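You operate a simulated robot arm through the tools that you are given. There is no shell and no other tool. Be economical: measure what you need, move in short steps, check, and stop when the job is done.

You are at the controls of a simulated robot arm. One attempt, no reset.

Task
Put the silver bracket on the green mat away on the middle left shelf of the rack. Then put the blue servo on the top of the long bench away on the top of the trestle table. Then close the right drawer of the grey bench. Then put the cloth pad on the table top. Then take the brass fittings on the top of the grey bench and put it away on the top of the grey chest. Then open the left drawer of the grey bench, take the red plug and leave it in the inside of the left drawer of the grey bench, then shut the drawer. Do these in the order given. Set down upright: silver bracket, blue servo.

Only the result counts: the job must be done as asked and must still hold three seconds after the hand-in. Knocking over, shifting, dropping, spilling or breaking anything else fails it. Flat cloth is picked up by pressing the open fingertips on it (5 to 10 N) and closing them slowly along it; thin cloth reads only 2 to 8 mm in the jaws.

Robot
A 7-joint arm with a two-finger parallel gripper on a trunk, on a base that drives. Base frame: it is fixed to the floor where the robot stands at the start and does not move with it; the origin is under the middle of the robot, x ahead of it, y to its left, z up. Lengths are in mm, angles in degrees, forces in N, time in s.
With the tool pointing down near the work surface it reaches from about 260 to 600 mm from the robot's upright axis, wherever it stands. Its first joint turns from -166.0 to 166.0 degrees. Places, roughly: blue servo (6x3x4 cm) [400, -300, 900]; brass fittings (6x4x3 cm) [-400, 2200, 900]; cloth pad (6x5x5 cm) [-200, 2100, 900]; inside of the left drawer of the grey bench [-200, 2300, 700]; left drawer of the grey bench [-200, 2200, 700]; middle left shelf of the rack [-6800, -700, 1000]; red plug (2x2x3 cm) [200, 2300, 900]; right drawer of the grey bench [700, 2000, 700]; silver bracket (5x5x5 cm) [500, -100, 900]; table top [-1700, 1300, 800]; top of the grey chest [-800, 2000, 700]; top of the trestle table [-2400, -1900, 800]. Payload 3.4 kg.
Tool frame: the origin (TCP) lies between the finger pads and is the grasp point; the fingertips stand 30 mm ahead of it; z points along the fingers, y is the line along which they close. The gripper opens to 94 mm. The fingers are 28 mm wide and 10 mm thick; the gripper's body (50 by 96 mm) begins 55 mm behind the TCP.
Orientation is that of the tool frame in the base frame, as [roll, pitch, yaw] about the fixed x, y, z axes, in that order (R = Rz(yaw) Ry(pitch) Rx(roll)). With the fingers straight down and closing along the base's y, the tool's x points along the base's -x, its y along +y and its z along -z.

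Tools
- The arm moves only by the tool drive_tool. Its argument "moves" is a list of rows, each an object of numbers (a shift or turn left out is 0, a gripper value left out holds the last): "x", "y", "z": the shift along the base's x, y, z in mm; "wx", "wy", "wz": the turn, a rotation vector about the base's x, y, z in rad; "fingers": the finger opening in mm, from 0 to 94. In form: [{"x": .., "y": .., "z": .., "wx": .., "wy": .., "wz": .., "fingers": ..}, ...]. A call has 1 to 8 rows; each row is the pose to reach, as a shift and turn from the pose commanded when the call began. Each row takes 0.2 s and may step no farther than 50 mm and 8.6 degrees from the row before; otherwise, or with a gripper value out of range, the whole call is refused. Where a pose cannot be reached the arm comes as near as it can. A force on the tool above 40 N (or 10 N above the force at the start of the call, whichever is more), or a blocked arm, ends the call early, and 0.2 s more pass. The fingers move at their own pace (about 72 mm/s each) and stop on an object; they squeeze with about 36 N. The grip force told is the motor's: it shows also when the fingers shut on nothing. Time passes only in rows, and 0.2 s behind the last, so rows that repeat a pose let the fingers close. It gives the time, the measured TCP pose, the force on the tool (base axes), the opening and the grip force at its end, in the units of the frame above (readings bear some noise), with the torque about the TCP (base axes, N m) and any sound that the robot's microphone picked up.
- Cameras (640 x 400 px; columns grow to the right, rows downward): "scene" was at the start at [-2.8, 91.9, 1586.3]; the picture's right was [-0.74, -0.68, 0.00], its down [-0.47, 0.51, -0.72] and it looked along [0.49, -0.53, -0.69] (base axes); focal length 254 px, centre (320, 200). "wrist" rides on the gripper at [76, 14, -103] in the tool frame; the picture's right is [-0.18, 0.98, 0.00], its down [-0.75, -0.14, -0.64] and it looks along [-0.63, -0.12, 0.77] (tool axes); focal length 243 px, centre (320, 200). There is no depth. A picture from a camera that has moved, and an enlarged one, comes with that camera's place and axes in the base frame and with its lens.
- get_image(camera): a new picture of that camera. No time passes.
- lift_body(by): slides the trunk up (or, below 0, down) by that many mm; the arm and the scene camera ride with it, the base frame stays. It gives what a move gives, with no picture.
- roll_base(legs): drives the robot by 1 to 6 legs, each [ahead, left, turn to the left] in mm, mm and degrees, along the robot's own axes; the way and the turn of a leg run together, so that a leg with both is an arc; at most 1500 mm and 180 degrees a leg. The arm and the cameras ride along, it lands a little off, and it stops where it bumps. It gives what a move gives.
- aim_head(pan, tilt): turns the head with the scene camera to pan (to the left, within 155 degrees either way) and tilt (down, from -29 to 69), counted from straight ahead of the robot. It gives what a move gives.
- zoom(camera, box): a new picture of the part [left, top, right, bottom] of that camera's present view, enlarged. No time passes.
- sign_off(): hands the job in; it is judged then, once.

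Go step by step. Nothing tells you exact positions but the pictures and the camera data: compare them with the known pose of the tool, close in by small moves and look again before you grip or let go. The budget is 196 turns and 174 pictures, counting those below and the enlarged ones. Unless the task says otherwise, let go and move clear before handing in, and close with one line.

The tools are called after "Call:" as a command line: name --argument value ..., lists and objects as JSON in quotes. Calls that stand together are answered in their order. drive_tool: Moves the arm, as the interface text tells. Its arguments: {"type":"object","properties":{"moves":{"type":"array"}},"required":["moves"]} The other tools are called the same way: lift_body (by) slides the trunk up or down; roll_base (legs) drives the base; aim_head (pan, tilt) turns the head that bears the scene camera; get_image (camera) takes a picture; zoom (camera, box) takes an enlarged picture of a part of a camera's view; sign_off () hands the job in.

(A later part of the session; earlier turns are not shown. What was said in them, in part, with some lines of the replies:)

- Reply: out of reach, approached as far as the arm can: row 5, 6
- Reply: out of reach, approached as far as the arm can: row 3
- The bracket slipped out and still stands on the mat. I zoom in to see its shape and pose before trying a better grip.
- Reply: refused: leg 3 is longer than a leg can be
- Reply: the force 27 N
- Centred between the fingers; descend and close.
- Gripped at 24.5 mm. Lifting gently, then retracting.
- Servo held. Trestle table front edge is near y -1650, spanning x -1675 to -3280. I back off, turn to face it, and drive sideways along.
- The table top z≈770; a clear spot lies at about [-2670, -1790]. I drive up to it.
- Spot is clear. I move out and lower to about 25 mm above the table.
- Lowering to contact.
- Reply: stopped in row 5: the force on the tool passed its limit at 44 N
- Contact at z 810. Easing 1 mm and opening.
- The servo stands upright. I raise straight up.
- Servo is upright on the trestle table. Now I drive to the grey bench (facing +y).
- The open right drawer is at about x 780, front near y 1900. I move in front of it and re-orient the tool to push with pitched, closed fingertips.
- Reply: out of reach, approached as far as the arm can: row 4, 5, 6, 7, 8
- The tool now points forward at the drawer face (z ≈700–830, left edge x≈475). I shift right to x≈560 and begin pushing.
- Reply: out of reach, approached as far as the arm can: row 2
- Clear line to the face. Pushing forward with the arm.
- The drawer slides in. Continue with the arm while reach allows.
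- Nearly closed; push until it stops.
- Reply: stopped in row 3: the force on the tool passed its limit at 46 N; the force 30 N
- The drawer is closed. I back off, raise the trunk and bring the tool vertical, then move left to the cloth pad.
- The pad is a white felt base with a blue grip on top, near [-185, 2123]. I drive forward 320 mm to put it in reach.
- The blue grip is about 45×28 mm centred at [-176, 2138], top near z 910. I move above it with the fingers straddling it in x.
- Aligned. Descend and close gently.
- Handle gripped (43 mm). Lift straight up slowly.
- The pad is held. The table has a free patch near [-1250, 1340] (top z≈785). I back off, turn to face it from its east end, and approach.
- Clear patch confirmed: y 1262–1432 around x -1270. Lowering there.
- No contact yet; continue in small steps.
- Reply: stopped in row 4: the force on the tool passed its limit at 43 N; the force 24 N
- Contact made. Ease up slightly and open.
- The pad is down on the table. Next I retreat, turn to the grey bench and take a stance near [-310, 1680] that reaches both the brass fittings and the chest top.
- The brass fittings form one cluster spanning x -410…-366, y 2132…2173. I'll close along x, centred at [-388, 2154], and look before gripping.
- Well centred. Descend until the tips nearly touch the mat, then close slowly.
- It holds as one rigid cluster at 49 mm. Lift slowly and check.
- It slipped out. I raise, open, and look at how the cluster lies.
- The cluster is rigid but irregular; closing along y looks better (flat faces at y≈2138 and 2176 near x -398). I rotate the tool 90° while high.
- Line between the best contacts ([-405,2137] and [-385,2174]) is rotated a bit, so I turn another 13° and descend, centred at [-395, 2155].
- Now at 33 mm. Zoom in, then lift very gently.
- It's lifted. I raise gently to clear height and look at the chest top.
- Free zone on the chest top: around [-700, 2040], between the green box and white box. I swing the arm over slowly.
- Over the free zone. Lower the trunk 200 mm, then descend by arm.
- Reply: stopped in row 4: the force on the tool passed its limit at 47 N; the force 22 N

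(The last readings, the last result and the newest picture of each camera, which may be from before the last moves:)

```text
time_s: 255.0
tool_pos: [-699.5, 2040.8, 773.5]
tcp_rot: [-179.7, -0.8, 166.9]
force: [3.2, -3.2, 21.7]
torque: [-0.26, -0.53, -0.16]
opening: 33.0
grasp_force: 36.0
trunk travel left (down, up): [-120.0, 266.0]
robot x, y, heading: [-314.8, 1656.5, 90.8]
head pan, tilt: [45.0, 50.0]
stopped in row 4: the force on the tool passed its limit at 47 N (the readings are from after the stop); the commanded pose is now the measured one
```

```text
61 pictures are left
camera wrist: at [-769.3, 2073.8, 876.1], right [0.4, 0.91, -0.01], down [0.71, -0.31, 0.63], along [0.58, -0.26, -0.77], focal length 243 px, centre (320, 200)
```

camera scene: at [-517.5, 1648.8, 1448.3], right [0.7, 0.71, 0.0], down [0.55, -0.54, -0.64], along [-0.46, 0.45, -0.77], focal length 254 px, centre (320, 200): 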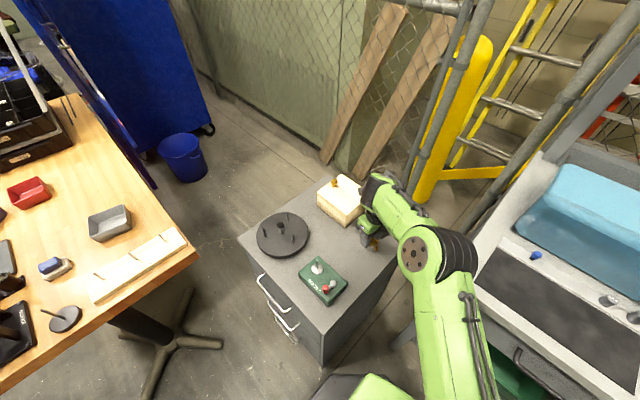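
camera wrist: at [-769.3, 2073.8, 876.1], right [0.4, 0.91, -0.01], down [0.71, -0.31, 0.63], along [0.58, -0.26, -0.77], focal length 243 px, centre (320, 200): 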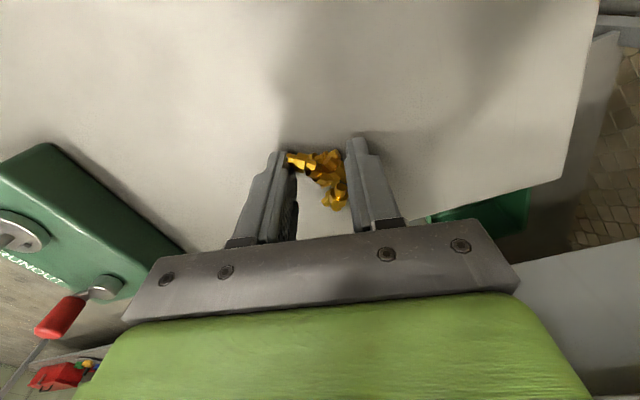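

Contact: chest top is at z≈742. Ease 1–2 mm and release.

Call:
drive_tool --moves '[{"z": 1, "fingers": 38}, {"z": 2, "fingers": 46}, {"z": 2, "fingers": 56}, {"z": 2, "fingers": 66}, {"z": 2, "fingers": 66}]'

Call:
drive_tool --moves '[{"z": 15}, {"z": 40}, {"z": 80}, {"z": 120}, {"z": 160}]'

Call:
get_image --camera "wrist"

```text
time_s: 256.2
tool_pos: [-699.7, 2041.9, 772.5]
tcp_rot: [-179.6, -0.7, 166.9]
force: [0.8, -0.7, 0.9]
torque: [0.0, -0.01, 0.0]
opening: 66.1
grasp_force: 0.1
trunk travel left (down, up): [-120.0, 266.0]
robot x, y, heading: [-310.9, 1657.1, 90.3]
head pan, tilt: [45.0, 50.0]
```

```text
time_s: 257.4
tool_pos: [-698.4, 2040.9, 930.7]
tcp_rot: [-179.6, -0.6, 166.8]
force: [0.7, 0.4, 0.2]
torque: [-0.01, -0.01, -0.02]
opening: 65.8
grasp_force: 0.0
trunk travel left (down, up): [-120.0, 266.0]
robot x, y, heading: [-312.6, 1656.3, 90.3]
head pan, tilt: [45.0, 50.0]
```

```text
60 pictures are left
camera wrist: at [-767.7, 2074.7, 1033.1], right [0.4, 0.92, -0.01], down [0.71, -0.31, 0.64], along [0.58, -0.26, -0.77], focal length 243 px, centre (320, 200)
```

wrist: 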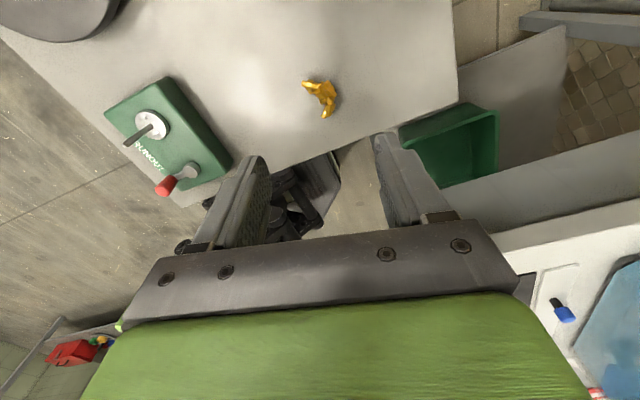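

Brass fittings rest on the chest. Now the left drawer: I bring the arm back, and drive to a stance at about [-140, 1400] for gripping its handle with the tool pitched forward, jaws closing vertically.

Call:
drive_tool --moves '[{"x": 38, "y": -14}, {"x": 76, "y": -29}, {"x": 114, "y": -43}, {"x": 152, "y": -58, "wz": 0.06}, {"x": 190, "y": -72, "wz": 0.12}, {"x": 228, "y": -87, "wz": 0.18}, {"x": 266, "y": -101, "wz": 0.22}, {"x": 305, "y": -125, "wz": 0.22}]'

Call:
roll_base --legs '[[-256, -172, -0.4]]'

Call:
lift_body --by -50

Call:
aim_head --pan -5 --tilt 40

Call:
get_image --camera "scene"

```text
time_s: 259.2
tool_pos: [-392.6, 1916.9, 933.1]
tcp_rot: [-179.6, -0.7, 179.6]
force: [0.2, 0.5, 0.2]
torque: [-0.02, 0.04, -0.01]
opening: 65.9
grasp_force: 0.0
trunk travel left (down, up): [-120.0, 266.0]
robot x, y, heading: [-311.0, 1656.8, 90.4]
head pan, tilt: [45.0, 50.0]
```

```text
time_s: 261.3
tool_pos: [-221.2, 1658.3, 932.5]
tcp_rot: [-179.5, -0.6, 179.0]
force: [0.4, 0.0, -0.5]
torque: [0.03, 0.0, -0.02]
opening: 66.0
grasp_force: 0.1
trunk travel left (down, up): [-120.0, 266.0]
robot x, y, heading: [-142.4, 1395.9, 89.8]
head pan, tilt: [45.0, 50.0]
```

```text
time_s: 262.2
tool_pos: [-222.3, 1659.2, 883.3]
tcp_rot: [-179.6, -0.5, 179.0]
force: [0.0, 0.5, -0.7]
torque: [0.0, 0.02, 0.01]
opening: 66.0
grasp_force: 0.0
trunk travel left (down, up): [-70.0, 316.0]
robot x, y, heading: [-142.8, 1392.7, 90.0]
head pan, tilt: [45.0, 50.0]
```

```text
time_s: 263.4
tool_pos: [-222.8, 1660.0, 883.7]
tcp_rot: [-179.6, -0.6, 179.0]
force: [-0.9, 0.5, -0.2]
torque: [-0.01, -0.01, -0.01]
opening: 65.9
grasp_force: 0.1
trunk travel left (down, up): [-70.0, 316.0]
robot x, y, heading: [-142.7, 1394.8, 89.9]
head pan, tilt: [-5.0, 40.0]
```

```text
59 pictures are left
camera scene: at [-285.9, 1421.9, 1411.8], right [1.0, -0.09, 0.0], down [-0.06, -0.64, -0.77], along [0.07, 0.76, -0.64], focal length 254 px, centre (320, 200)
```

scene: 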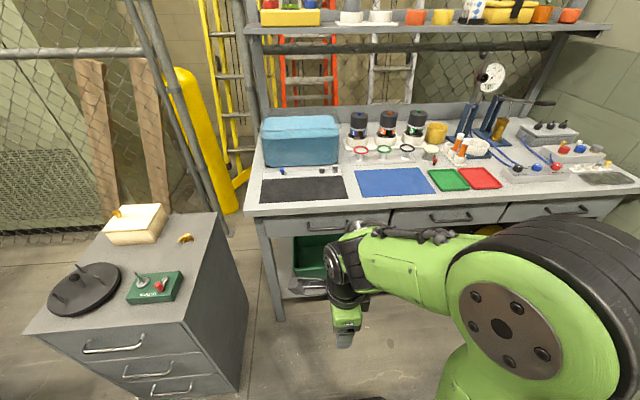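

Handle triangulated at [-210, 2024, 777]. I pitch the tool ~60° forward while advancing.

Call:
drive_tool --moves '[{"y": 25, "wx": 0.135, "fingers": 60}, {"y": 50, "wx": 0.27, "x": 3}, {"y": 75, "wx": 0.4, "z": -10, "x": 6}, {"y": 100, "wx": 0.53, "z": -20, "x": 12}, {"y": 125, "wx": 0.66, "z": -30, "x": 12}, {"y": 150, "wx": 0.79, "z": -45, "x": 12}, {"y": 175, "wx": 0.92, "z": -60, "x": 12}, {"y": 200, "wx": 1.05, "z": -70, "x": 12}]'

Call:
get_image --camera "wrist"

Call:
get_image --camera "scene"

```text
time_s: 265.2
tool_pos: [-208.9, 1859.4, 813.0]
tcp_rot: [120.2, -1.0, 180.0]
force: [0.5, 0.0, 0.4]
torque: [-0.02, 0.03, -0.01]
opening: 60.1
grasp_force: 0.0
trunk travel left (down, up): [-70.0, 316.0]
robot x, y, heading: [-139.9, 1396.7, 89.6]
head pan, tilt: [-5.0, 40.0]
```

```text
58 pictures are left
camera wrist: at [-283.0, 1778.4, 877.2], right [0.2, 0.49, 0.85], down [0.76, -0.63, 0.19], along [0.62, 0.6, -0.5], focal length 243 px, centre (320, 200)
```

wrist: 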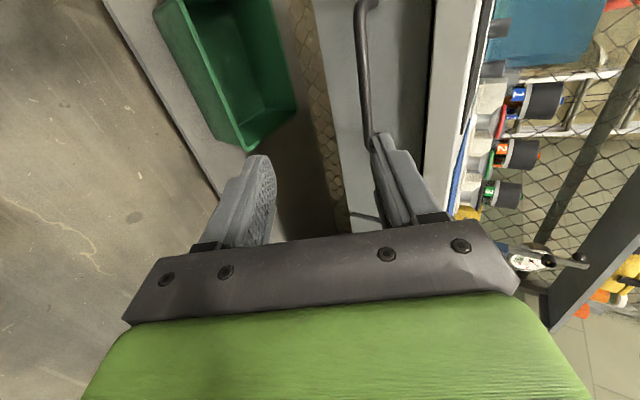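

```text
57 pictures are left
camera scene: at [-286.6, 1422.4, 1411.7], right [1.0, -0.09, 0.0], down [-0.06, -0.64, -0.77], along [0.07, 0.76, -0.64], focal length 254 px, centre (320, 200)
```

scene: 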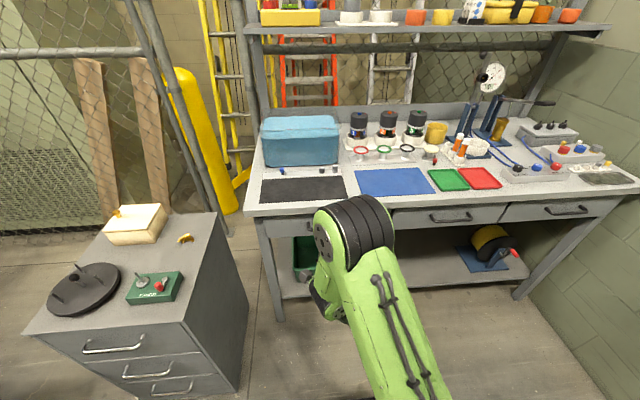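

The handle bar lies just ahead, at z≈770. I narrow the jaws to 38 mm and approach to just short of it.

Call:
drive_tool --moves '[{"y": 30, "z": -5, "fingers": 38}, {"y": 60, "z": -12}, {"y": 90, "z": -20}, {"y": 115, "z": -28}]'

Call:
get_image --camera "wrist"

```text
time_s: 266.2
tool_pos: [-209.8, 1974.4, 785.0]
tcp_rot: [120.3, -1.1, 180.0]
force: [-0.6, -0.8, 0.2]
torque: [-0.02, 0.0, 0.01]
opening: 38.3
grasp_force: 0.1
trunk travel left (down, up): [-70.0, 316.0]
robot x, y, heading: [-143.1, 1394.8, 89.9]
head pan, tilt: [-5.0, 40.0]
```

```text
56 pictures are left
camera wrist: at [-284.0, 1894.4, 849.8], right [0.2, 0.5, 0.84], down [0.76, -0.63, 0.19], along [0.62, 0.6, -0.5], focal length 243 px, centre (320, 200)
```

wrist: 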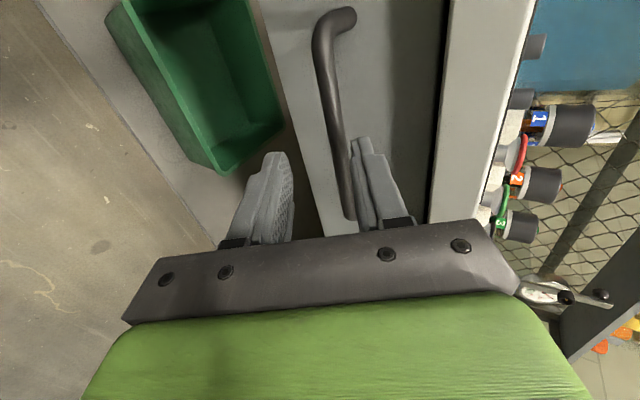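

Bar at about [y 2024, z 772]. Move in to straddle it and close.

Call:
drive_tool --moves '[{"y": 17, "z": 0}, {"y": 33, "z": -1}]'

Call:
get_image --camera "wrist"

```text
time_s: 266.8
tool_pos: [-211.8, 2008.9, 782.2]
tcp_rot: [120.3, -1.1, 179.9]
force: [-0.3, 0.1, 0.3]
torque: [-0.02, 0.01, -0.01]
opening: 37.9
grasp_force: 0.0
trunk travel left (down, up): [-70.0, 316.0]
robot x, y, heading: [-143.1, 1397.7, 89.8]
head pan, tilt: [-5.0, 40.0]
```

```text
55 pictures are left
camera wrist: at [-285.8, 1927.8, 847.4], right [0.2, 0.5, 0.84], down [0.76, -0.63, 0.19], along [0.62, 0.6, -0.5], focal length 243 px, centre (320, 200)
```

wrist: 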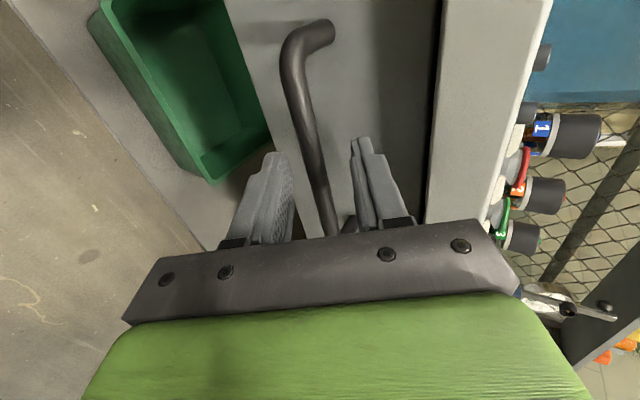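

The bar runs between the fingers. Closing on it.

Call:
drive_tool --moves '[{"fingers": 25}, {"fingers": 10}, {"fingers": 0}, {"fingers": 0}]'

Call:
get_image --camera "wrist"

```text
time_s: 267.8
tool_pos: [-211.3, 2007.2, 779.8]
tcp_rot: [120.7, -1.0, -179.9]
force: [1.2, -9.8, -12.7]
torque: [-0.34, -1.0, 0.94]
opening: 11.9
grasp_force: 45.5
trunk travel left (down, up): [-70.0, 316.0]
robot x, y, heading: [-141.3, 1397.9, 89.7]
head pan, tilt: [-5.0, 40.0]
```

```text
54 pictures are left
camera wrist: at [-286.2, 1926.7, 845.7], right [0.2, 0.5, 0.84], down [0.76, -0.62, 0.19], along [0.62, 0.6, -0.5], focal length 243 px, centre (320, 200)
```

wrist: 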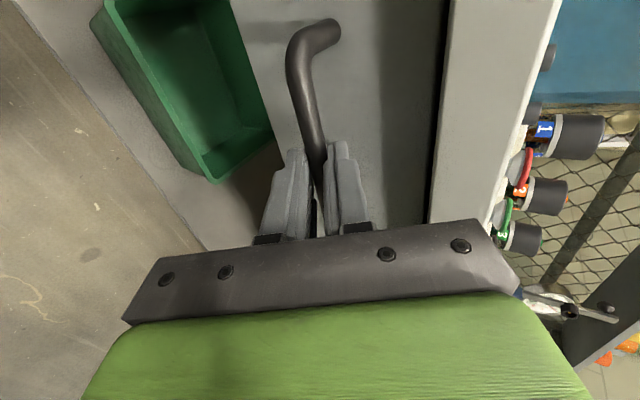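

Handle gripped (12 mm). Pull the drawer open.

Call:
drive_tool --moves '[{"y": -12, "z": -2}, {"y": -24, "z": -2}, {"y": -38, "z": -2}, {"y": -52, "z": -2}, {"y": -66, "z": -2}, {"y": -80, "z": -2}, {"y": -94, "z": -2}, {"y": -108, "z": -2}]'

Call:
drive_tool --moves '[{"y": -15}, {"y": -30}, {"y": -45}, {"y": -60}, {"y": -75}, {"y": -90}, {"y": -100}]'

Call:
get_image --camera "scene"

```text
time_s: 269.6
tool_pos: [-211.8, 1900.2, 781.6]
tcp_rot: [120.5, -1.2, -179.9]
force: [-5.1, -1.4, -20.3]
torque: [-0.43, -1.04, 0.77]
opening: 12.2
grasp_force: 45.1
trunk travel left (down, up): [-70.0, 316.0]
robot x, y, heading: [-142.4, 1394.6, 89.7]
head pan, tilt: [-5.0, 40.0]
```

```text
time_s: 271.2
tool_pos: [-212.2, 1814.0, 781.3]
tcp_rot: [120.6, -1.1, 179.7]
force: [13.8, -0.5, -23.8]
torque: [-0.45, -1.06, 0.65]
opening: 11.8
grasp_force: 44.9
out of reach, approached as far as the arm can: row 6, 7
trunk travel left (down, up): [-70.0, 316.0]
robot x, y, heading: [-144.5, 1394.4, 89.7]
head pan, tilt: [-5.0, 40.0]
```

```text
53 pictures are left
camera scene: at [-284.2, 1424.1, 1411.8], right [1.0, -0.09, 0.0], down [-0.06, -0.64, -0.76], along [0.07, 0.76, -0.64], focal length 254 px, centre (320, 200)
```

scene: 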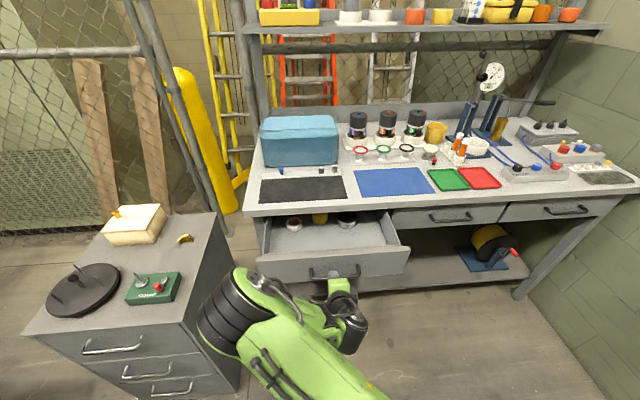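

The drawer is open about 190 mm. I release the handle and back the base away.

Call:
drive_tool --moves '[{"fingers": 20}, {"fingers": 38}, {"fingers": 38}]'

Call:
roll_base --legs '[[-150, 0, 0]]'

Call:
get_image --camera "scene"

Call:
zoom --camera "scene" --box '[380, 130, 500, 205]'

```text
time_s: 272.0
tool_pos: [-213.7, 1815.3, 782.3]
tcp_rot: [120.2, -1.4, -180.0]
force: [0.3, 0.3, 0.3]
torque: [0.0, -0.02, 0.03]
opening: 38.0
grasp_force: 0.1
trunk travel left (down, up): [-70.0, 316.0]
robot x, y, heading: [-141.8, 1396.4, 90.1]
head pan, tilt: [-5.0, 40.0]
```

```text
time_s: 273.4
tool_pos: [-215.7, 1665.4, 783.7]
tcp_rot: [120.2, -1.1, -179.7]
force: [-0.2, -0.7, 0.3]
torque: [-0.01, 0.02, -0.02]
opening: 38.0
grasp_force: 0.1
trunk travel left (down, up): [-70.0, 316.0]
robot x, y, heading: [-142.1, 1246.1, 90.1]
head pan, tilt: [-5.0, 40.0]
```

```text
52 pictures are left
camera scene: at [-285.9, 1271.0, 1411.9], right [1.0, -0.08, 0.0], down [-0.05, -0.64, -0.77], along [0.06, 0.76, -0.64], focal length 254 px, centre (320, 200)
```

scene: 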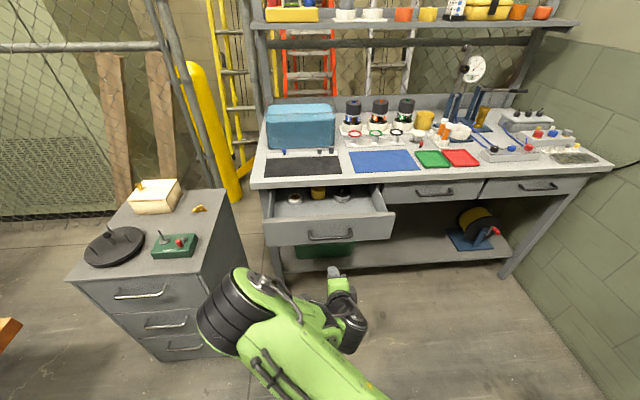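

```text
5.33 times, centred on (440, 168) of scene
camera zoom: at [-285.9, 1271.0, 1411.9], right [1.0, -0.08, 0.0], down [-0.05, -0.64, -0.77], along [0.06, 0.76, -0.64], focal length 1356 px, centre (-320, 373)
```

zoom: 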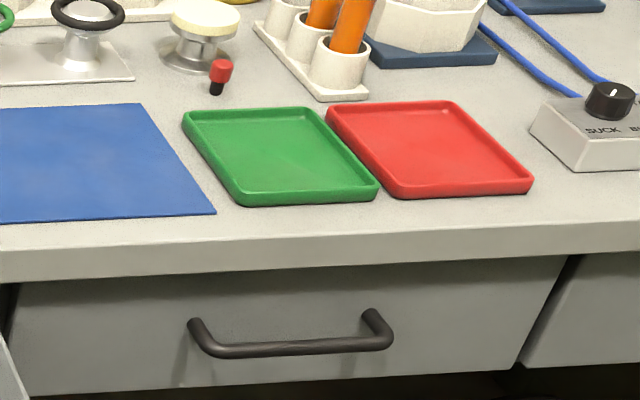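

The plug (red cap, black stem) stands at about [248, 2249], with clear space at its sides. I raise the trunk, bring the tool vertical with jaws closing along x, and drive to a stance right of the drawer.

Call:
lift_body --by 230

Call:
drive_tool --moves '[{"wx": -0.15, "z": 5}, {"wx": -0.3, "z": 10}, {"wx": -0.45, "z": 15}, {"wx": -0.6, "z": 20}, {"wx": -0.75, "z": 25}, {"wx": -0.9, "z": 30}, {"wx": -1.05, "z": 30, "fingers": 70}]'

Call:
drive_tool --moves '[{"wz": 0.148}, {"wz": 0.296}, {"wz": 0.444}, {"wz": 0.592}, {"wz": 0.74}, {"wz": 0.888}, {"wz": 1.036}, {"wz": 1.184}]'

Call:
drive_tool --moves '[{"wz": 0.13, "y": 20}, {"wz": 0.26, "y": 40}, {"wz": 0.387, "y": 60}]'

Call:
roll_base --legs '[[424, -500, 0]]'

Call:
aim_head --pan 0 --tilt 45

Call:
get_image --camera "scene"

Call:
get_image --camera "wrist"

```text
time_s: 275.8
tool_pos: [-218.0, 1664.8, 1012.0]
tcp_rot: [120.2, -1.2, -179.6]
force: [0.2, 0.7, -0.1]
torque: [-0.05, 0.01, 0.01]
opening: 38.0
grasp_force: 0.0
trunk travel left (down, up): [-300.0, 86.0]
robot x, y, heading: [-142.5, 1244.4, 90.1]
head pan, tilt: [-5.0, 40.0]
```

```text
time_s: 277.4
tool_pos: [-216.8, 1666.8, 1042.2]
tcp_rot: [-179.5, -0.9, 179.3]
force: [-0.1, -0.5, -0.9]
torque: [0.02, -0.03, 0.01]
opening: 69.7
grasp_force: 0.1
trunk travel left (down, up): [-300.0, 86.0]
robot x, y, heading: [-138.1, 1245.1, 90.5]
head pan, tilt: [-5.0, 40.0]
```

```text
time_s: 279.2
tool_pos: [-216.9, 1666.0, 1043.3]
tcp_rot: [-179.6, -0.9, -112.8]
force: [-0.3, 0.2, -0.4]
torque: [-0.03, 0.03, 0.01]
opening: 69.8
grasp_force: 0.1
trunk travel left (down, up): [-300.0, 86.0]
robot x, y, heading: [-143.9, 1248.7, 90.2]
head pan, tilt: [-5.0, 40.0]
```

```text
time_s: 280.0
tool_pos: [-216.9, 1725.2, 1041.6]
tcp_rot: [-179.5, -0.9, -90.7]
force: [-0.3, -0.1, 0.2]
torque: [-0.04, -0.01, 0.03]
opening: 69.8
grasp_force: 0.0
trunk travel left (down, up): [-300.0, 86.0]
robot x, y, heading: [-142.4, 1252.3, 90.4]
head pan, tilt: [-5.0, 40.0]
```

```text
time_s: 283.7
tool_pos: [282.2, 2165.1, 1042.7]
tcp_rot: [-179.6, -0.9, -90.1]
force: [0.0, 0.0, 0.0]
torque: [-0.01, -0.01, -0.01]
opening: 69.7
grasp_force: 0.0
trunk travel left (down, up): [-300.0, 86.0]
robot x, y, heading: [360.2, 1689.2, 90.7]
head pan, tilt: [-5.0, 40.0]
```

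```text
time_s: 284.4
tool_pos: [282.0, 2165.1, 1042.2]
tcp_rot: [-179.6, -0.8, -90.2]
force: [-0.3, 0.0, -0.6]
torque: [0.01, 0.03, 0.01]
opening: 69.7
grasp_force: 0.0
trunk travel left (down, up): [-300.0, 86.0]
robot x, y, heading: [361.0, 1685.9, 90.5]
head pan, tilt: [0.0, 45.0]
```

```text
50 pictures are left
camera scene: at [210.2, 1708.1, 1634.8], right [1.0, 0.01, 0.0], down [0.01, -0.71, -0.71], along [-0.01, 0.71, -0.71], focal length 254 px, centre (320, 200)
```

scene: 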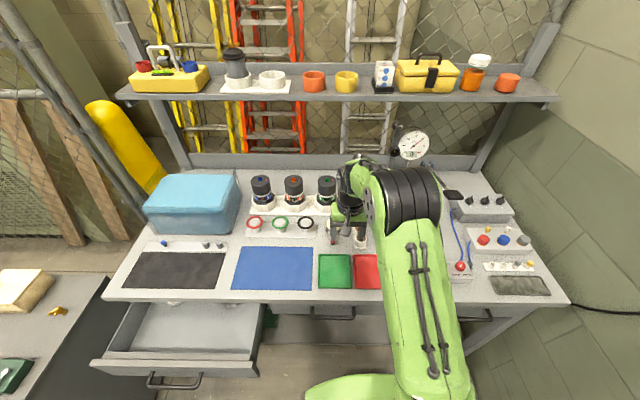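

```text
49 pictures are left
camera wrist: at [266.6, 2091.4, 1145.8], right [-0.98, 0.19, -0.01], down [0.14, 0.76, 0.63], along [0.13, 0.62, -0.78], focal length 243 px, centre (320, 200)
```

wrist: 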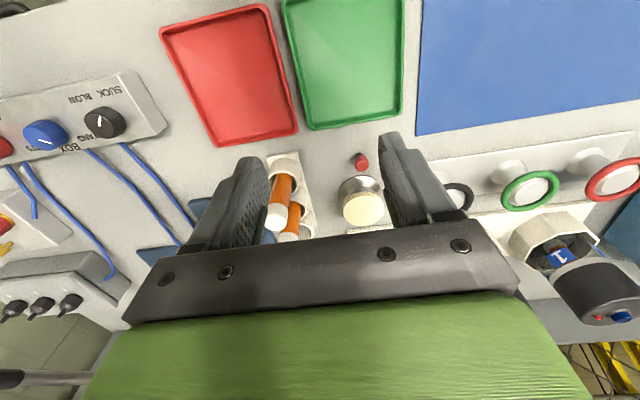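

Plug at [249, 2250]. I narrow the jaws to 46 mm and go above it.

Call:
drive_tool --moves '[{"x": -11, "y": 28, "z": -10, "fingers": 46}, {"x": -22, "y": 56, "z": -25}, {"x": -33, "y": 82, "z": -45}, {"x": -33, "y": 82, "z": -75}]'

Call:
get_image --camera "wrist"

Call:
zoom --camera "scene" --box '[280, 180, 400, 260]'

```text
time_s: 285.4
tool_pos: [249.9, 2244.7, 967.8]
tcp_rot: [-179.7, -0.9, -90.3]
force: [0.4, 0.0, -0.3]
torque: [0.0, -0.02, 0.06]
opening: 46.0
grasp_force: 0.0
trunk travel left (down, up): [-300.0, 86.0]
robot x, y, heading: [359.3, 1687.8, 90.7]
head pan, tilt: [0.0, 45.0]
```

```text
48 pictures are left
camera wrist: at [234.9, 2171.7, 1071.1], right [-0.98, 0.19, -0.01], down [0.14, 0.76, 0.63], along [0.13, 0.62, -0.77], focal length 243 px, centre (320, 200)
```

wrist: 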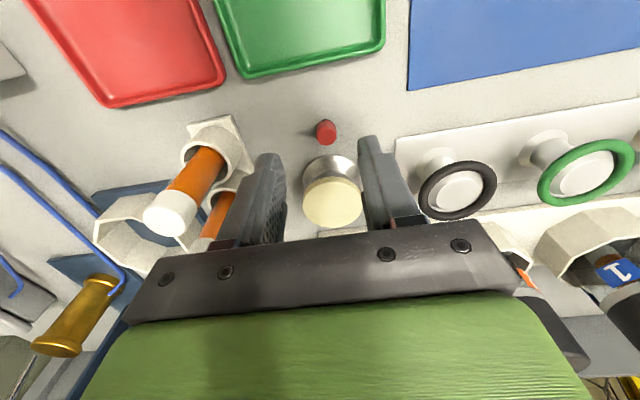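

```text
5.00 times, centred on (340, 220) of scene
camera zoom: at [210.6, 1708.0, 1634.8], right [1.0, 0.01, 0.0], down [0.01, -0.71, -0.71], along [-0.01, 0.71, -0.71], focal length 1271 px, centre (220, 100)
```

zoom: 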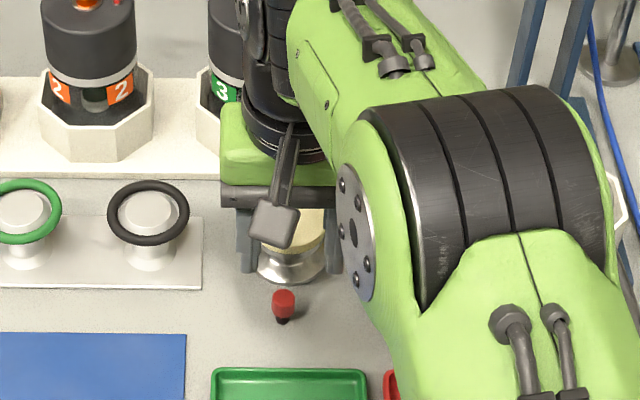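

Descend over the plug and close.

Call:
drive_tool --moves '[{"y": 5, "z": -25}, {"y": 5, "z": -50}, {"y": 5, "z": -70}]'

Call:
get_image --camera "wrist"

```text
time_s: 286.2
tool_pos: [249.2, 2252.4, 897.5]
tcp_rot: [-179.6, -0.8, -90.2]
force: [-0.9, 0.1, 0.5]
torque: [0.0, 0.02, 0.02]
opening: 45.8
grasp_force: 0.1
trunk travel left (down, up): [-300.0, 86.0]
robot x, y, heading: [362.1, 1688.7, 91.1]
head pan, tilt: [0.0, 45.0]
```

```text
46 pictures are left
camera wrist: at [233.2, 2178.7, 999.7], right [-0.98, 0.19, -0.01], down [0.14, 0.76, 0.63], along [0.13, 0.62, -0.78], focal length 243 px, centre (320, 200)
```

wrist: 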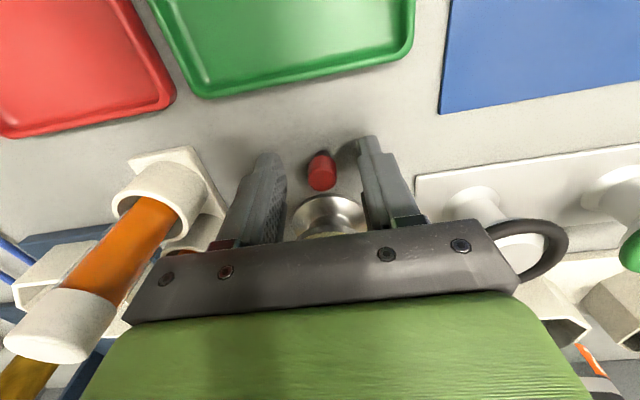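

Call:
drive_tool --moves '[{"z": -2, "fingers": 36}, {"z": -2, "fingers": 26}, {"z": -2, "fingers": 16}, {"z": -2, "fingers": 6}, {"z": -2, "fingers": 0}, {"z": -2, "fingers": 0}]'

Call:
drive_tool --moves '[{"z": 4}, {"z": 10}, {"z": 18}, {"z": 30}]'

Call:
get_image --camera "wrist"

```text
time_s: 287.6
tool_pos: [247.7, 2251.5, 895.2]
tcp_rot: [-179.6, -0.9, -90.2]
force: [-0.4, 0.5, -0.2]
torque: [0.0, 0.01, 0.0]
opening: 12.8
grasp_force: 35.8
trunk travel left (down, up): [-300.0, 86.0]
robot x, y, heading: [360.6, 1691.5, 90.7]
head pan, tilt: [0.0, 45.0]
```

```text
time_s: 288.6
tool_pos: [247.4, 2253.4, 926.0]
tcp_rot: [-179.5, -0.8, -90.2]
force: [-0.5, -0.1, -0.2]
torque: [-0.02, 0.01, 0.0]
opening: 12.8
grasp_force: 36.2
trunk travel left (down, up): [-300.0, 86.0]
robot x, y, heading: [359.8, 1687.5, 90.7]
head pan, tilt: [0.0, 45.0]
```

```text
45 pictures are left
camera wrist: at [233.1, 2178.4, 1029.3], right [-0.98, 0.19, -0.01], down [0.14, 0.76, 0.63], along [0.13, 0.62, -0.78], focal length 243 px, centre (320, 200)
```

wrist: 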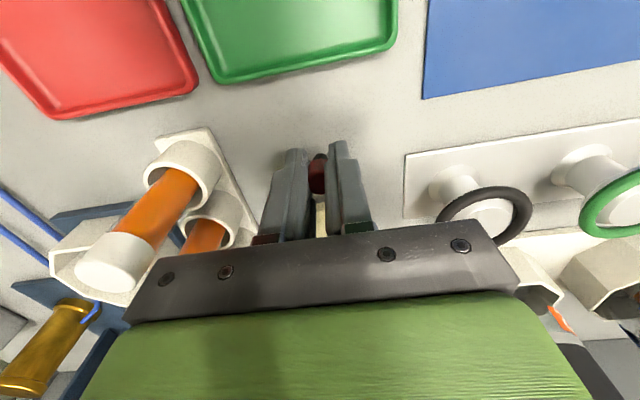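

Plug held. Raise, retreat from the clutter, and look into the drawer.

Call:
drive_tool --moves '[{"z": 30}, {"z": 60}, {"z": 90}, {"z": 110, "y": -20}, {"z": 115, "y": -60}, {"z": 115, "y": -100, "x": -20}, {"z": 115, "y": -140, "x": -50}]'

Call:
aim_head --pan 30 --tilt 55

Call:
get_image --camera "scene"

```text
time_s: 290.2
tool_pos: [195.5, 2109.5, 1039.7]
tcp_rot: [-179.6, -0.7, -90.2]
force: [-0.3, -1.1, 0.8]
torque: [0.04, 0.0, 0.01]
opening: 12.8
grasp_force: 36.1
trunk travel left (down, up): [-300.0, 86.0]
robot x, y, heading: [357.0, 1688.5, 91.1]
head pan, tilt: [0.0, 45.0]
```

```text
time_s: 291.1
tool_pos: [196.6, 2110.8, 1039.4]
tcp_rot: [-179.7, -0.9, -90.3]
force: [0.4, 0.0, -1.0]
torque: [-0.03, -0.02, -0.01]
opening: 13.0
grasp_force: 36.3
trunk travel left (down, up): [-300.0, 86.0]
robot x, y, heading: [362.7, 1684.3, 91.0]
head pan, tilt: [30.0, 55.0]
```

```text
44 pictures are left
camera scene: at [174.4, 1688.7, 1621.3], right [0.86, 0.51, 0.0], down [0.42, -0.7, -0.57], along [-0.29, 0.49, -0.82], focal length 254 px, centre (320, 200)
```

scene: 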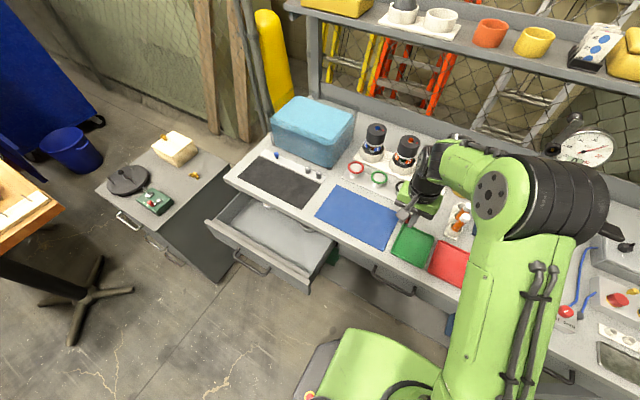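

Call:
zoom --camera "scene" --box '[195, 180, 345, 300]'

```text
3.33 times, centred on (270, 240) of scene
camera zoom: at [174.4, 1688.7, 1621.3], right [0.86, 0.51, 0.0], down [0.42, -0.7, -0.57], along [-0.29, 0.49, -0.82], focal length 847 px, centre (487, 67)
```

zoom: 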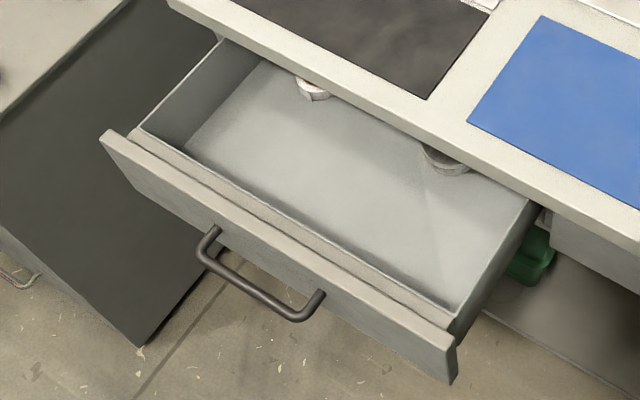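

The drawer's right front area is free; I aim for [-110, 1945].

Call:
drive_tool --moves '[{"x": -38, "y": -21}, {"x": -76, "y": -42}, {"x": -114, "y": -62}, {"x": -152, "y": -83}, {"x": -190, "y": -104}, {"x": -228, "y": -124}, {"x": -266, "y": -145}, {"x": -306, "y": -165}]'

Call:
lift_body --by -180

Call:
get_image --camera "wrist"

Call:
get_image --camera "scene"

```text
time_s: 292.9
tool_pos: [-109.8, 1947.1, 1040.7]
tcp_rot: [-179.4, -0.8, -90.2]
force: [-0.5, -0.5, 0.4]
torque: [0.02, -0.03, -0.01]
opening: 12.7
grasp_force: 36.1
trunk travel left (down, up): [-300.0, 86.0]
robot x, y, heading: [361.3, 1691.2, 91.0]
head pan, tilt: [30.0, 55.0]
```

```text
time_s: 294.9
tool_pos: [-107.3, 1948.7, 861.7]
tcp_rot: [-179.6, -0.8, -90.2]
force: [1.0, -1.1, 0.6]
torque: [-0.04, 0.0, 0.01]
opening: 12.9
grasp_force: 35.7
trunk travel left (down, up): [-120.0, 266.0]
robot x, y, heading: [363.3, 1686.8, 90.6]
head pan, tilt: [30.0, 55.0]
```

```text
42 pictures are left
camera wrist: at [-123.2, 1874.4, 964.9], right [-0.98, 0.19, -0.01], down [0.14, 0.76, 0.63], along [0.13, 0.62, -0.78], focal length 243 px, centre (320, 200)
```

wrist: 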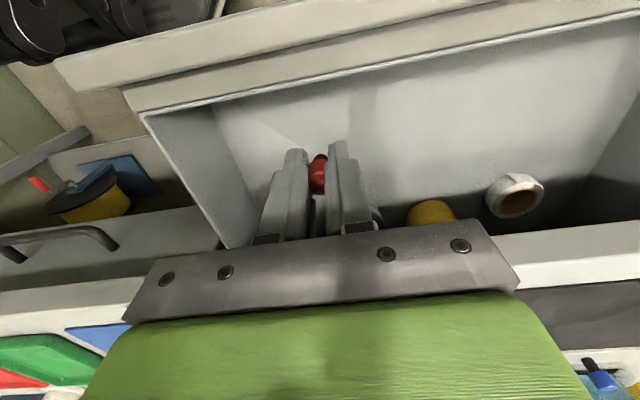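

```text
41 pictures are left
camera scene: at [174.4, 1688.6, 1441.8], right [0.86, 0.51, 0.0], down [0.42, -0.7, -0.57], along [-0.29, 0.49, -0.82], focal length 254 px, centre (320, 200)
```

scene: 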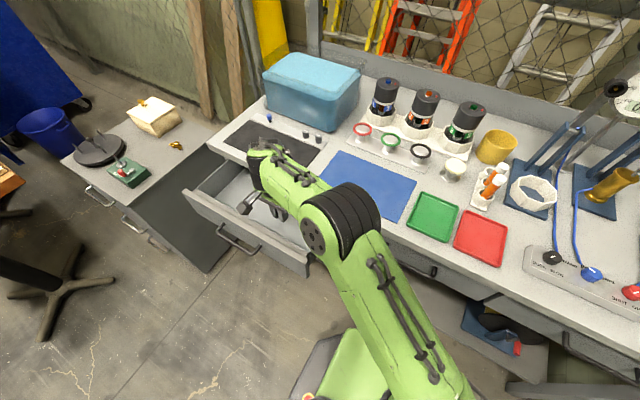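

Inside view is clear; descending into the drawer.

Call:
drive_tool --moves '[{"z": -20}, {"z": -40}, {"z": -58}, {"z": -70}]'

Call:
get_image --camera "wrist"

Call:
get_image --camera "scene"

```text
time_s: 295.9
tool_pos: [-109.7, 1948.2, 790.9]
tcp_rot: [-179.6, -0.9, -90.1]
force: [-0.4, 0.9, 0.3]
torque: [0.02, -0.01, 0.01]
opening: 12.9
grasp_force: 36.2
trunk travel left (down, up): [-120.0, 266.0]
robot x, y, heading: [360.5, 1685.8, 90.9]
head pan, tilt: [30.0, 55.0]
```

```text
40 pictures are left
camera wrist: at [-123.8, 1874.1, 894.5], right [-0.98, 0.19, -0.01], down [0.14, 0.76, 0.63], along [0.13, 0.62, -0.78], focal length 243 px, centre (320, 200)
```

wrist: 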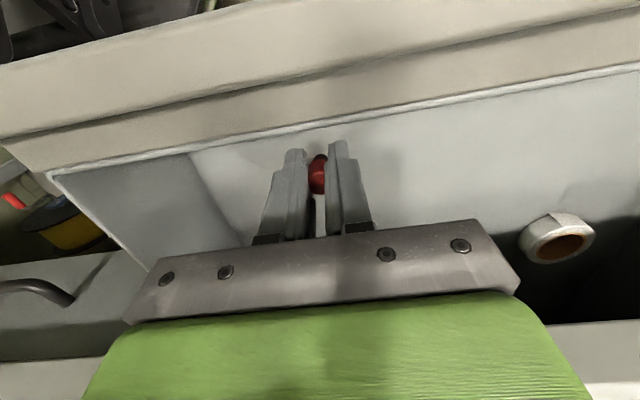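

```text
39 pictures are left
camera scene: at [174.1, 1688.8, 1441.9], right [0.86, 0.51, 0.0], down [0.42, -0.7, -0.57], along [-0.29, 0.49, -0.82], focal length 254 px, centre (320, 200)
```

scene: 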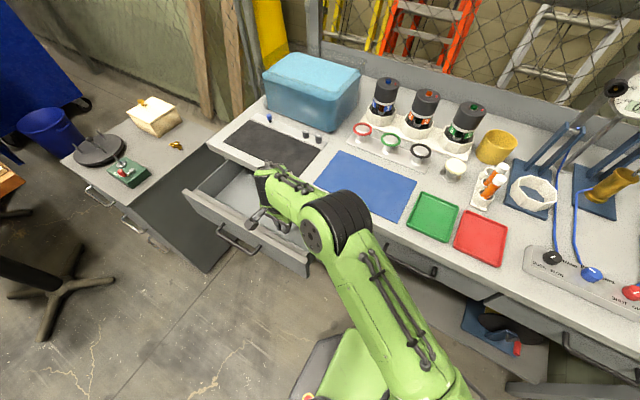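

Call:
drive_tool --moves '[{"y": 8, "z": -8}, {"y": 10, "z": -16}, {"y": 10, "z": -24}, {"y": 10, "z": -30}]'

Call:
get_image --camera "wrist"

```text
time_s: 296.9
tool_pos: [-109.5, 1958.9, 761.2]
tcp_rot: [-179.6, -1.0, -90.2]
force: [0.9, 0.0, 0.3]
torque: [0.01, -0.02, -0.01]
opening: 13.0
grasp_force: 35.9
trunk travel left (down, up): [-120.0, 266.0]
robot x, y, heading: [359.1, 1691.4, 90.9]
head pan, tilt: [30.0, 55.0]
```

```text
38 pictures are left
camera wrist: at [-124.4, 1885.0, 864.1], right [-0.98, 0.19, -0.01], down [0.14, 0.76, 0.63], along [0.13, 0.62, -0.78], focal length 243 px, centre (320, 200)
```

wrist: 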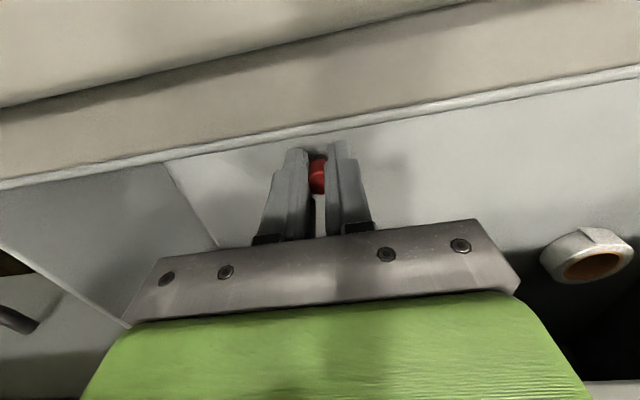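

Call:
drive_tool --moves '[{"z": -6}, {"z": -11}, {"z": -16}, {"z": -21}, {"z": -26}]'

```text
time_s: 298.0
tool_pos: [-110.9, 1959.6, 746.3]
tcp_rot: [179.7, -0.4, -90.4]
force: [6.2, -0.2, 16.1]
torque: [0.06, -0.16, -0.05]
opening: 13.4
grasp_force: 36.1
trunk travel left (down, up): [-120.0, 266.0]
robot x, y, heading: [359.9, 1688.8, 90.9]
head pan, tilt: [30.0, 55.0]
stopped in row 5: the force on the tool passed its limit at 46 N (the readings are from after the stop); the commanded pose is now the measured one
```

Floor contact at TCP z 746. Ease, release, rise.

Call:
drive_tool --moves '[{"z": 2}, {"z": 2, "fingers": 20}, {"z": 2, "fingers": 30}, {"z": 2, "fingers": 42}, {"z": 2, "fingers": 42}]'

Call:
drive_tool --moves '[{"z": 12}, {"z": 30}, {"z": 60}, {"z": 95}, {"z": 130}, {"z": 150}]'

Call:
get_image --camera "wrist"

```text
time_s: 299.2
tool_pos: [-110.0, 1958.6, 746.7]
tcp_rot: [180.0, -0.5, -90.2]
force: [-1.1, -1.5, 5.4]
torque: [0.0, -0.03, -0.03]
opening: 40.9
grasp_force: 0.0
trunk travel left (down, up): [-120.0, 266.0]
robot x, y, heading: [360.8, 1683.5, 90.7]
head pan, tilt: [30.0, 55.0]
```

```text
time_s: 300.6
tool_pos: [-110.5, 1958.0, 894.4]
tcp_rot: [179.9, -0.6, -90.3]
force: [-0.3, 0.5, 0.4]
torque: [-0.01, 0.02, -0.01]
opening: 41.8
grasp_force: 0.1
trunk travel left (down, up): [-120.0, 266.0]
robot x, y, heading: [361.4, 1684.9, 90.8]
head pan, tilt: [30.0, 55.0]
```

```text
37 pictures are left
camera wrist: at [-125.1, 1884.5, 998.4], right [-0.98, 0.19, 0.0], down [0.15, 0.76, 0.63], along [0.12, 0.62, -0.77], focal length 243 px, centre (320, 200)
```

wrist: 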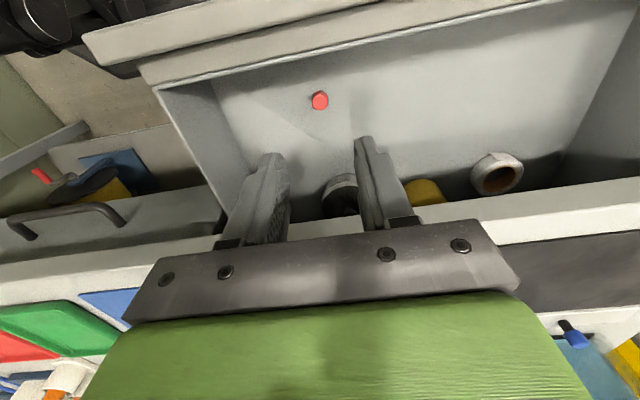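

The red plug stands in the drawer. Now I raise, drive back to a pushing stance, and bring the arm round to push the drawer shut.

Call:
lift_body --by 120

Call:
roll_base --legs '[[-343, 0, 0], [0, 370, -0.8]]'

Call:
drive_tool --moves '[{"x": 48, "y": 8, "fingers": 0}, {"x": 96, "y": 16}, {"x": 144, "y": 24}, {"x": 192, "y": 32}, {"x": 240, "y": 40}, {"x": 288, "y": 48}, {"x": 336, "y": 56}, {"x": 384, "y": 60}]'

Call:
aim_head --pan 0 --tilt 40

Call:
get_image --camera "scene"

```text
time_s: 302.1
tool_pos: [-111.3, 1959.7, 1015.4]
tcp_rot: [179.9, -0.6, -90.3]
force: [-0.2, 0.8, 0.1]
torque: [-0.01, 0.0, 0.01]
opening: 41.9
grasp_force: 0.0
trunk travel left (down, up): [-240.0, 146.0]
robot x, y, heading: [360.7, 1687.7, 91.0]
head pan, tilt: [30.0, 55.0]
```

```text
time_s: 306.3
tool_pos: [-465.3, 1637.5, 1013.3]
tcp_rot: [179.9, -0.5, -92.1]
force: [0.3, 0.0, 0.5]
torque: [0.0, 0.0, -0.01]
opening: 42.0
grasp_force: 0.0
trunk travel left (down, up): [-240.0, 146.0]
robot x, y, heading: [-0.9, 1352.7, 88.9]
head pan, tilt: [30.0, 55.0]
```

```text
time_s: 308.1
tool_pos: [-78.8, 1696.5, 1016.0]
tcp_rot: [179.7, -0.5, -91.9]
force: [0.2, 0.0, 0.6]
torque: [-0.01, 0.01, -0.02]
opening: 0.1
grasp_force: 33.0
trunk travel left (down, up): [-240.0, 146.0]
robot x, y, heading: [-0.6, 1347.4, 89.1]
head pan, tilt: [30.0, 55.0]
```

```text
time_s: 309.0
tool_pos: [-81.1, 1696.7, 1015.5]
tcp_rot: [179.8, -0.6, -92.1]
force: [0.4, -0.6, -0.3]
torque: [-0.01, -0.01, -0.02]
opening: 0.1
grasp_force: 32.7
trunk travel left (down, up): [-240.0, 146.0]
robot x, y, heading: [-3.7, 1353.8, 89.1]
head pan, tilt: [0.0, 40.0]
```

```text
36 pictures are left
camera scene: at [-152.7, 1380.9, 1581.9], right [1.0, -0.02, 0.0], down [-0.01, -0.64, -0.77], along [0.01, 0.77, -0.64], focal length 254 px, centre (320, 200)
```

scene: 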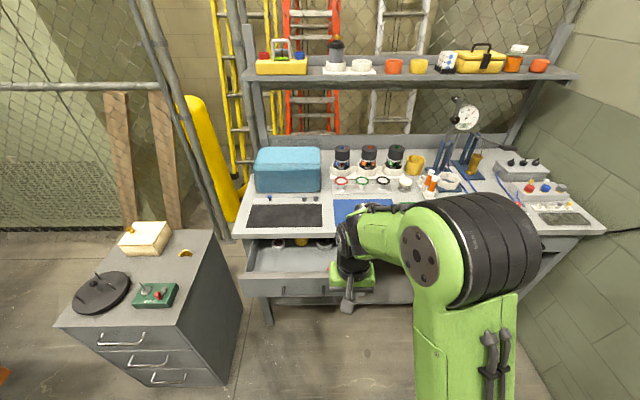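

Lower the trunk and pitch the tool forward, keeping short of the drawer face (y≈1858).

Call:
lift_body --by -190

Call:
drive_tool --moves '[{"wx": 0.13, "y": 12}, {"wx": 0.26, "y": 24}, {"wx": 0.39, "y": 36, "z": -5}, {"wx": 0.52, "y": 48, "z": -15}, {"wx": 0.65, "y": 60, "z": -25}, {"wx": 0.78, "y": 70, "z": -35}, {"wx": 0.9, "y": 78, "z": -45}, {"wx": 1.0, "y": 80, "z": -50}]'

Call:
get_image --camera "wrist"

```text
time_s: 311.1
tool_pos: [-80.6, 1697.3, 823.8]
tcp_rot: [179.8, -0.6, -92.1]
force: [0.3, -0.5, -0.2]
torque: [0.04, 0.01, 0.0]
opening: 0.2
grasp_force: 32.2
trunk travel left (down, up): [-50.0, 336.0]
robot x, y, heading: [-3.0, 1355.3, 89.0]
head pan, tilt: [0.0, 40.0]
```

```text
time_s: 312.9
tool_pos: [-81.3, 1776.3, 776.6]
tcp_rot: [176.8, 56.8, -93.4]
force: [-1.2, 0.2, 0.1]
torque: [-0.05, 0.0, 0.0]
opening: 0.1
grasp_force: 33.5
trunk travel left (down, up): [-50.0, 336.0]
robot x, y, heading: [-2.2, 1349.6, 89.0]
head pan, tilt: [0.0, 40.0]
```

```text
35 pictures are left
camera wrist: at [-97.4, 1650.3, 768.4], right [-0.98, 0.12, 0.18], down [0.17, -0.13, 0.98], along [0.14, 0.99, 0.1], focal length 243 px, centre (320, 200)
```

wrist: 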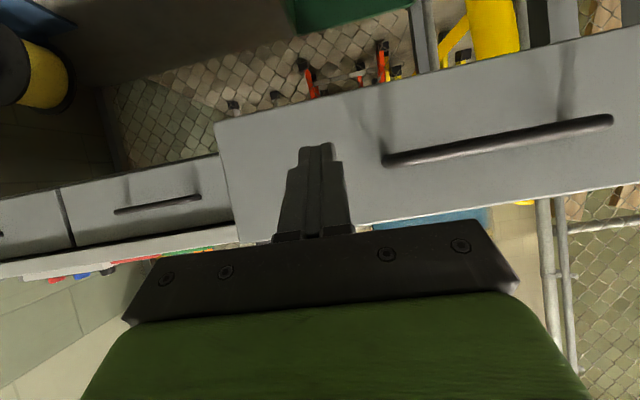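

Well positioned beside the handle. Pushing slowly.

Call:
drive_tool --moves '[{"y": 20}, {"y": 40}, {"y": 52}, {"y": 64}, {"y": 76}, {"y": 88}, {"y": 100}, {"y": 112}]'

Call:
drive_tool --moves '[{"y": 13}, {"y": 26}, {"y": 39}, {"y": 52}, {"y": 65}, {"y": 78}, {"y": 91}, {"y": 104}]'

Call:
get_image --camera "scene"

```text
time_s: 314.7
tool_pos: [-80.6, 1888.6, 775.9]
tcp_rot: [176.7, 56.6, -93.7]
force: [0.3, -0.3, -0.4]
torque: [0.02, -0.02, 0.01]
opening: 0.3
grasp_force: 32.9
trunk travel left (down, up): [-50.0, 336.0]
robot x, y, heading: [-3.7, 1350.4, 89.1]
head pan, tilt: [0.0, 40.0]
```

```text
time_s: 316.5
tool_pos: [-79.8, 1992.3, 774.4]
tcp_rot: [176.8, 56.6, -93.6]
force: [-0.5, 0.6, 0.0]
torque: [-0.03, 0.0, 0.02]
opening: 0.0
grasp_force: 32.8
trunk travel left (down, up): [-50.0, 336.0]
robot x, y, heading: [-2.5, 1352.0, 89.0]
head pan, tilt: [0.0, 40.0]
```

```text
34 pictures are left
camera scene: at [-152.5, 1381.3, 1391.6], right [1.0, -0.02, 0.0], down [-0.01, -0.64, -0.77], along [0.01, 0.77, -0.64], focal length 254 px, centre (320, 200)
```

scene: 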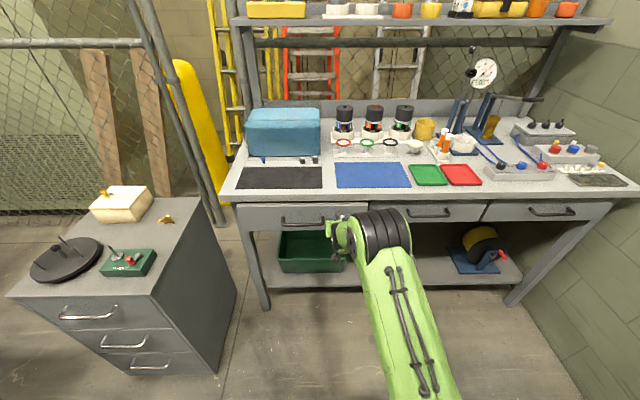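

Almost shut; push on to the stop.

Call:
drive_tool --moves '[{"y": 10}, {"y": 20}, {"y": 28}, {"y": 35}, {"y": 40}, {"y": 45}, {"y": 50}]'

Call:
zoom --camera "scene" --box '[220, 180, 420, 270]'

```text
time_s: 317.8
tool_pos: [-78.1, 2027.2, 775.1]
tcp_rot: [176.8, 56.1, -93.7]
force: [2.3, -26.6, 11.3]
torque: [0.27, 0.01, 0.0]
opening: 0.0
grasp_force: 33.0
trunk travel left (down, up): [-50.0, 336.0]
robot x, y, heading: [-3.2, 1352.6, 88.9]
head pan, tilt: [0.0, 40.0]
stopped in row 6: the force on the tool passed its limit at 46 N (the readings are from after the stop); the commanded pose is now the measured one
```

```text
3.20 times, centred on (320, 225) of scene
camera zoom: at [-152.1, 1374.4, 1391.9], right [1.0, -0.02, 0.0], down [-0.01, -0.64, -0.77], along [0.01, 0.77, -0.64], focal length 813 px, centre (320, 120)
```

zoom: 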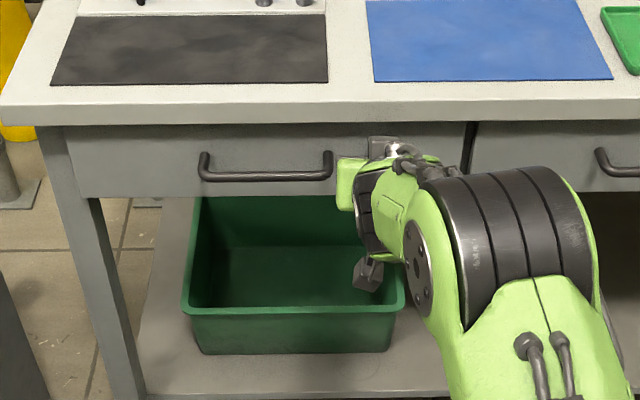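

The left drawer is shut at the same face position as the right one. I back clear and do a final check of the surroundings.

Call:
drive_tool --moves '[{"y": -40}, {"y": -80}, {"y": -120}, {"y": -160}, {"y": -200}]'

Call:
roll_base --legs '[[-250, 0, 0]]'

Call:
lift_body --by 200

Call:
get_image --camera "scene"

Call:
aim_head --pan 70 --tilt 35

Call:
get_image --camera "scene"

```text
time_s: 319.0
tool_pos: [-77.1, 1830.0, 767.9]
tcp_rot: [176.8, 55.9, -93.7]
force: [-1.1, -0.6, 0.8]
torque: [0.03, -0.03, -0.03]
opening: 0.0
grasp_force: 33.0
trunk travel left (down, up): [-50.0, 336.0]
robot x, y, heading: [-4.3, 1348.8, 89.0]
head pan, tilt: [0.0, 40.0]
```

```text
time_s: 320.8
tool_pos: [-83.3, 1588.5, 768.4]
tcp_rot: [176.8, 56.0, -93.6]
force: [-0.1, -0.1, -0.5]
torque: [0.0, 0.01, -0.01]
opening: 0.0
grasp_force: 33.4
trunk travel left (down, up): [-50.0, 336.0]
robot x, y, heading: [-4.9, 1107.1, 89.3]
head pan, tilt: [0.0, 40.0]
```

```text
time_s: 322.9
tool_pos: [-82.6, 1589.0, 966.7]
tcp_rot: [176.8, 56.0, -93.6]
force: [-0.3, 0.2, 0.8]
torque: [-0.03, -0.01, 0.01]
opening: 0.0
grasp_force: 32.9
trunk travel left (down, up): [-250.0, 136.0]
robot x, y, heading: [-6.8, 1109.7, 88.8]
head pan, tilt: [0.0, 40.0]
```

```text
32 pictures are left
camera scene: at [-156.6, 1137.9, 1592.0], right [1.0, -0.02, 0.0], down [-0.01, -0.64, -0.77], along [0.01, 0.77, -0.64], focal length 254 px, centre (320, 200)
```

scene: 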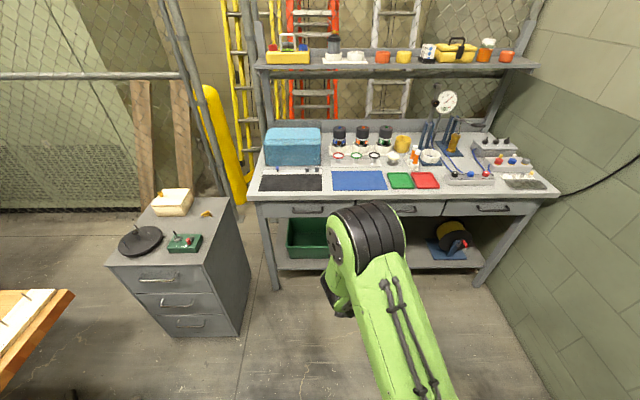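

```text
time_s: 324.4
tool_pos: [-84.1, 1589.5, 968.2]
tcp_rot: [176.9, 56.0, -93.6]
force: [0.1, -0.2, 0.8]
torque: [0.01, 0.02, -0.01]
opening: 0.0
grasp_force: 33.6
trunk travel left (down, up): [-250.0, 136.0]
robot x, y, heading: [-9.3, 1110.1, 89.1]
head pan, tilt: [70.0, 35.0]
```

```text
31 pictures are left
camera scene: at [-240.2, 1084.3, 1599.4], right [0.36, 0.93, 0.0], down [0.54, -0.2, -0.82], along [-0.77, 0.29, -0.57], focal length 254 px, centre (320, 200)
```

scene: 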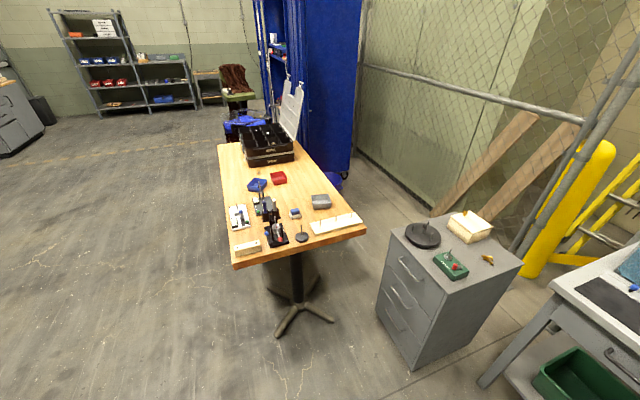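

Everything is where it should be: both drawers are shut, the pad is on the table, the brass is on the chest, and the arm is clear. I'm handing in.

Call:
sign_off

```text
The job is handed in.
```

All six steps were done in the order given and the job is handed in. The bracket and the brass fittings each slipped from the grip once just after lifting. Both dropped back onto their mats and were picked up cleanly on the second try.
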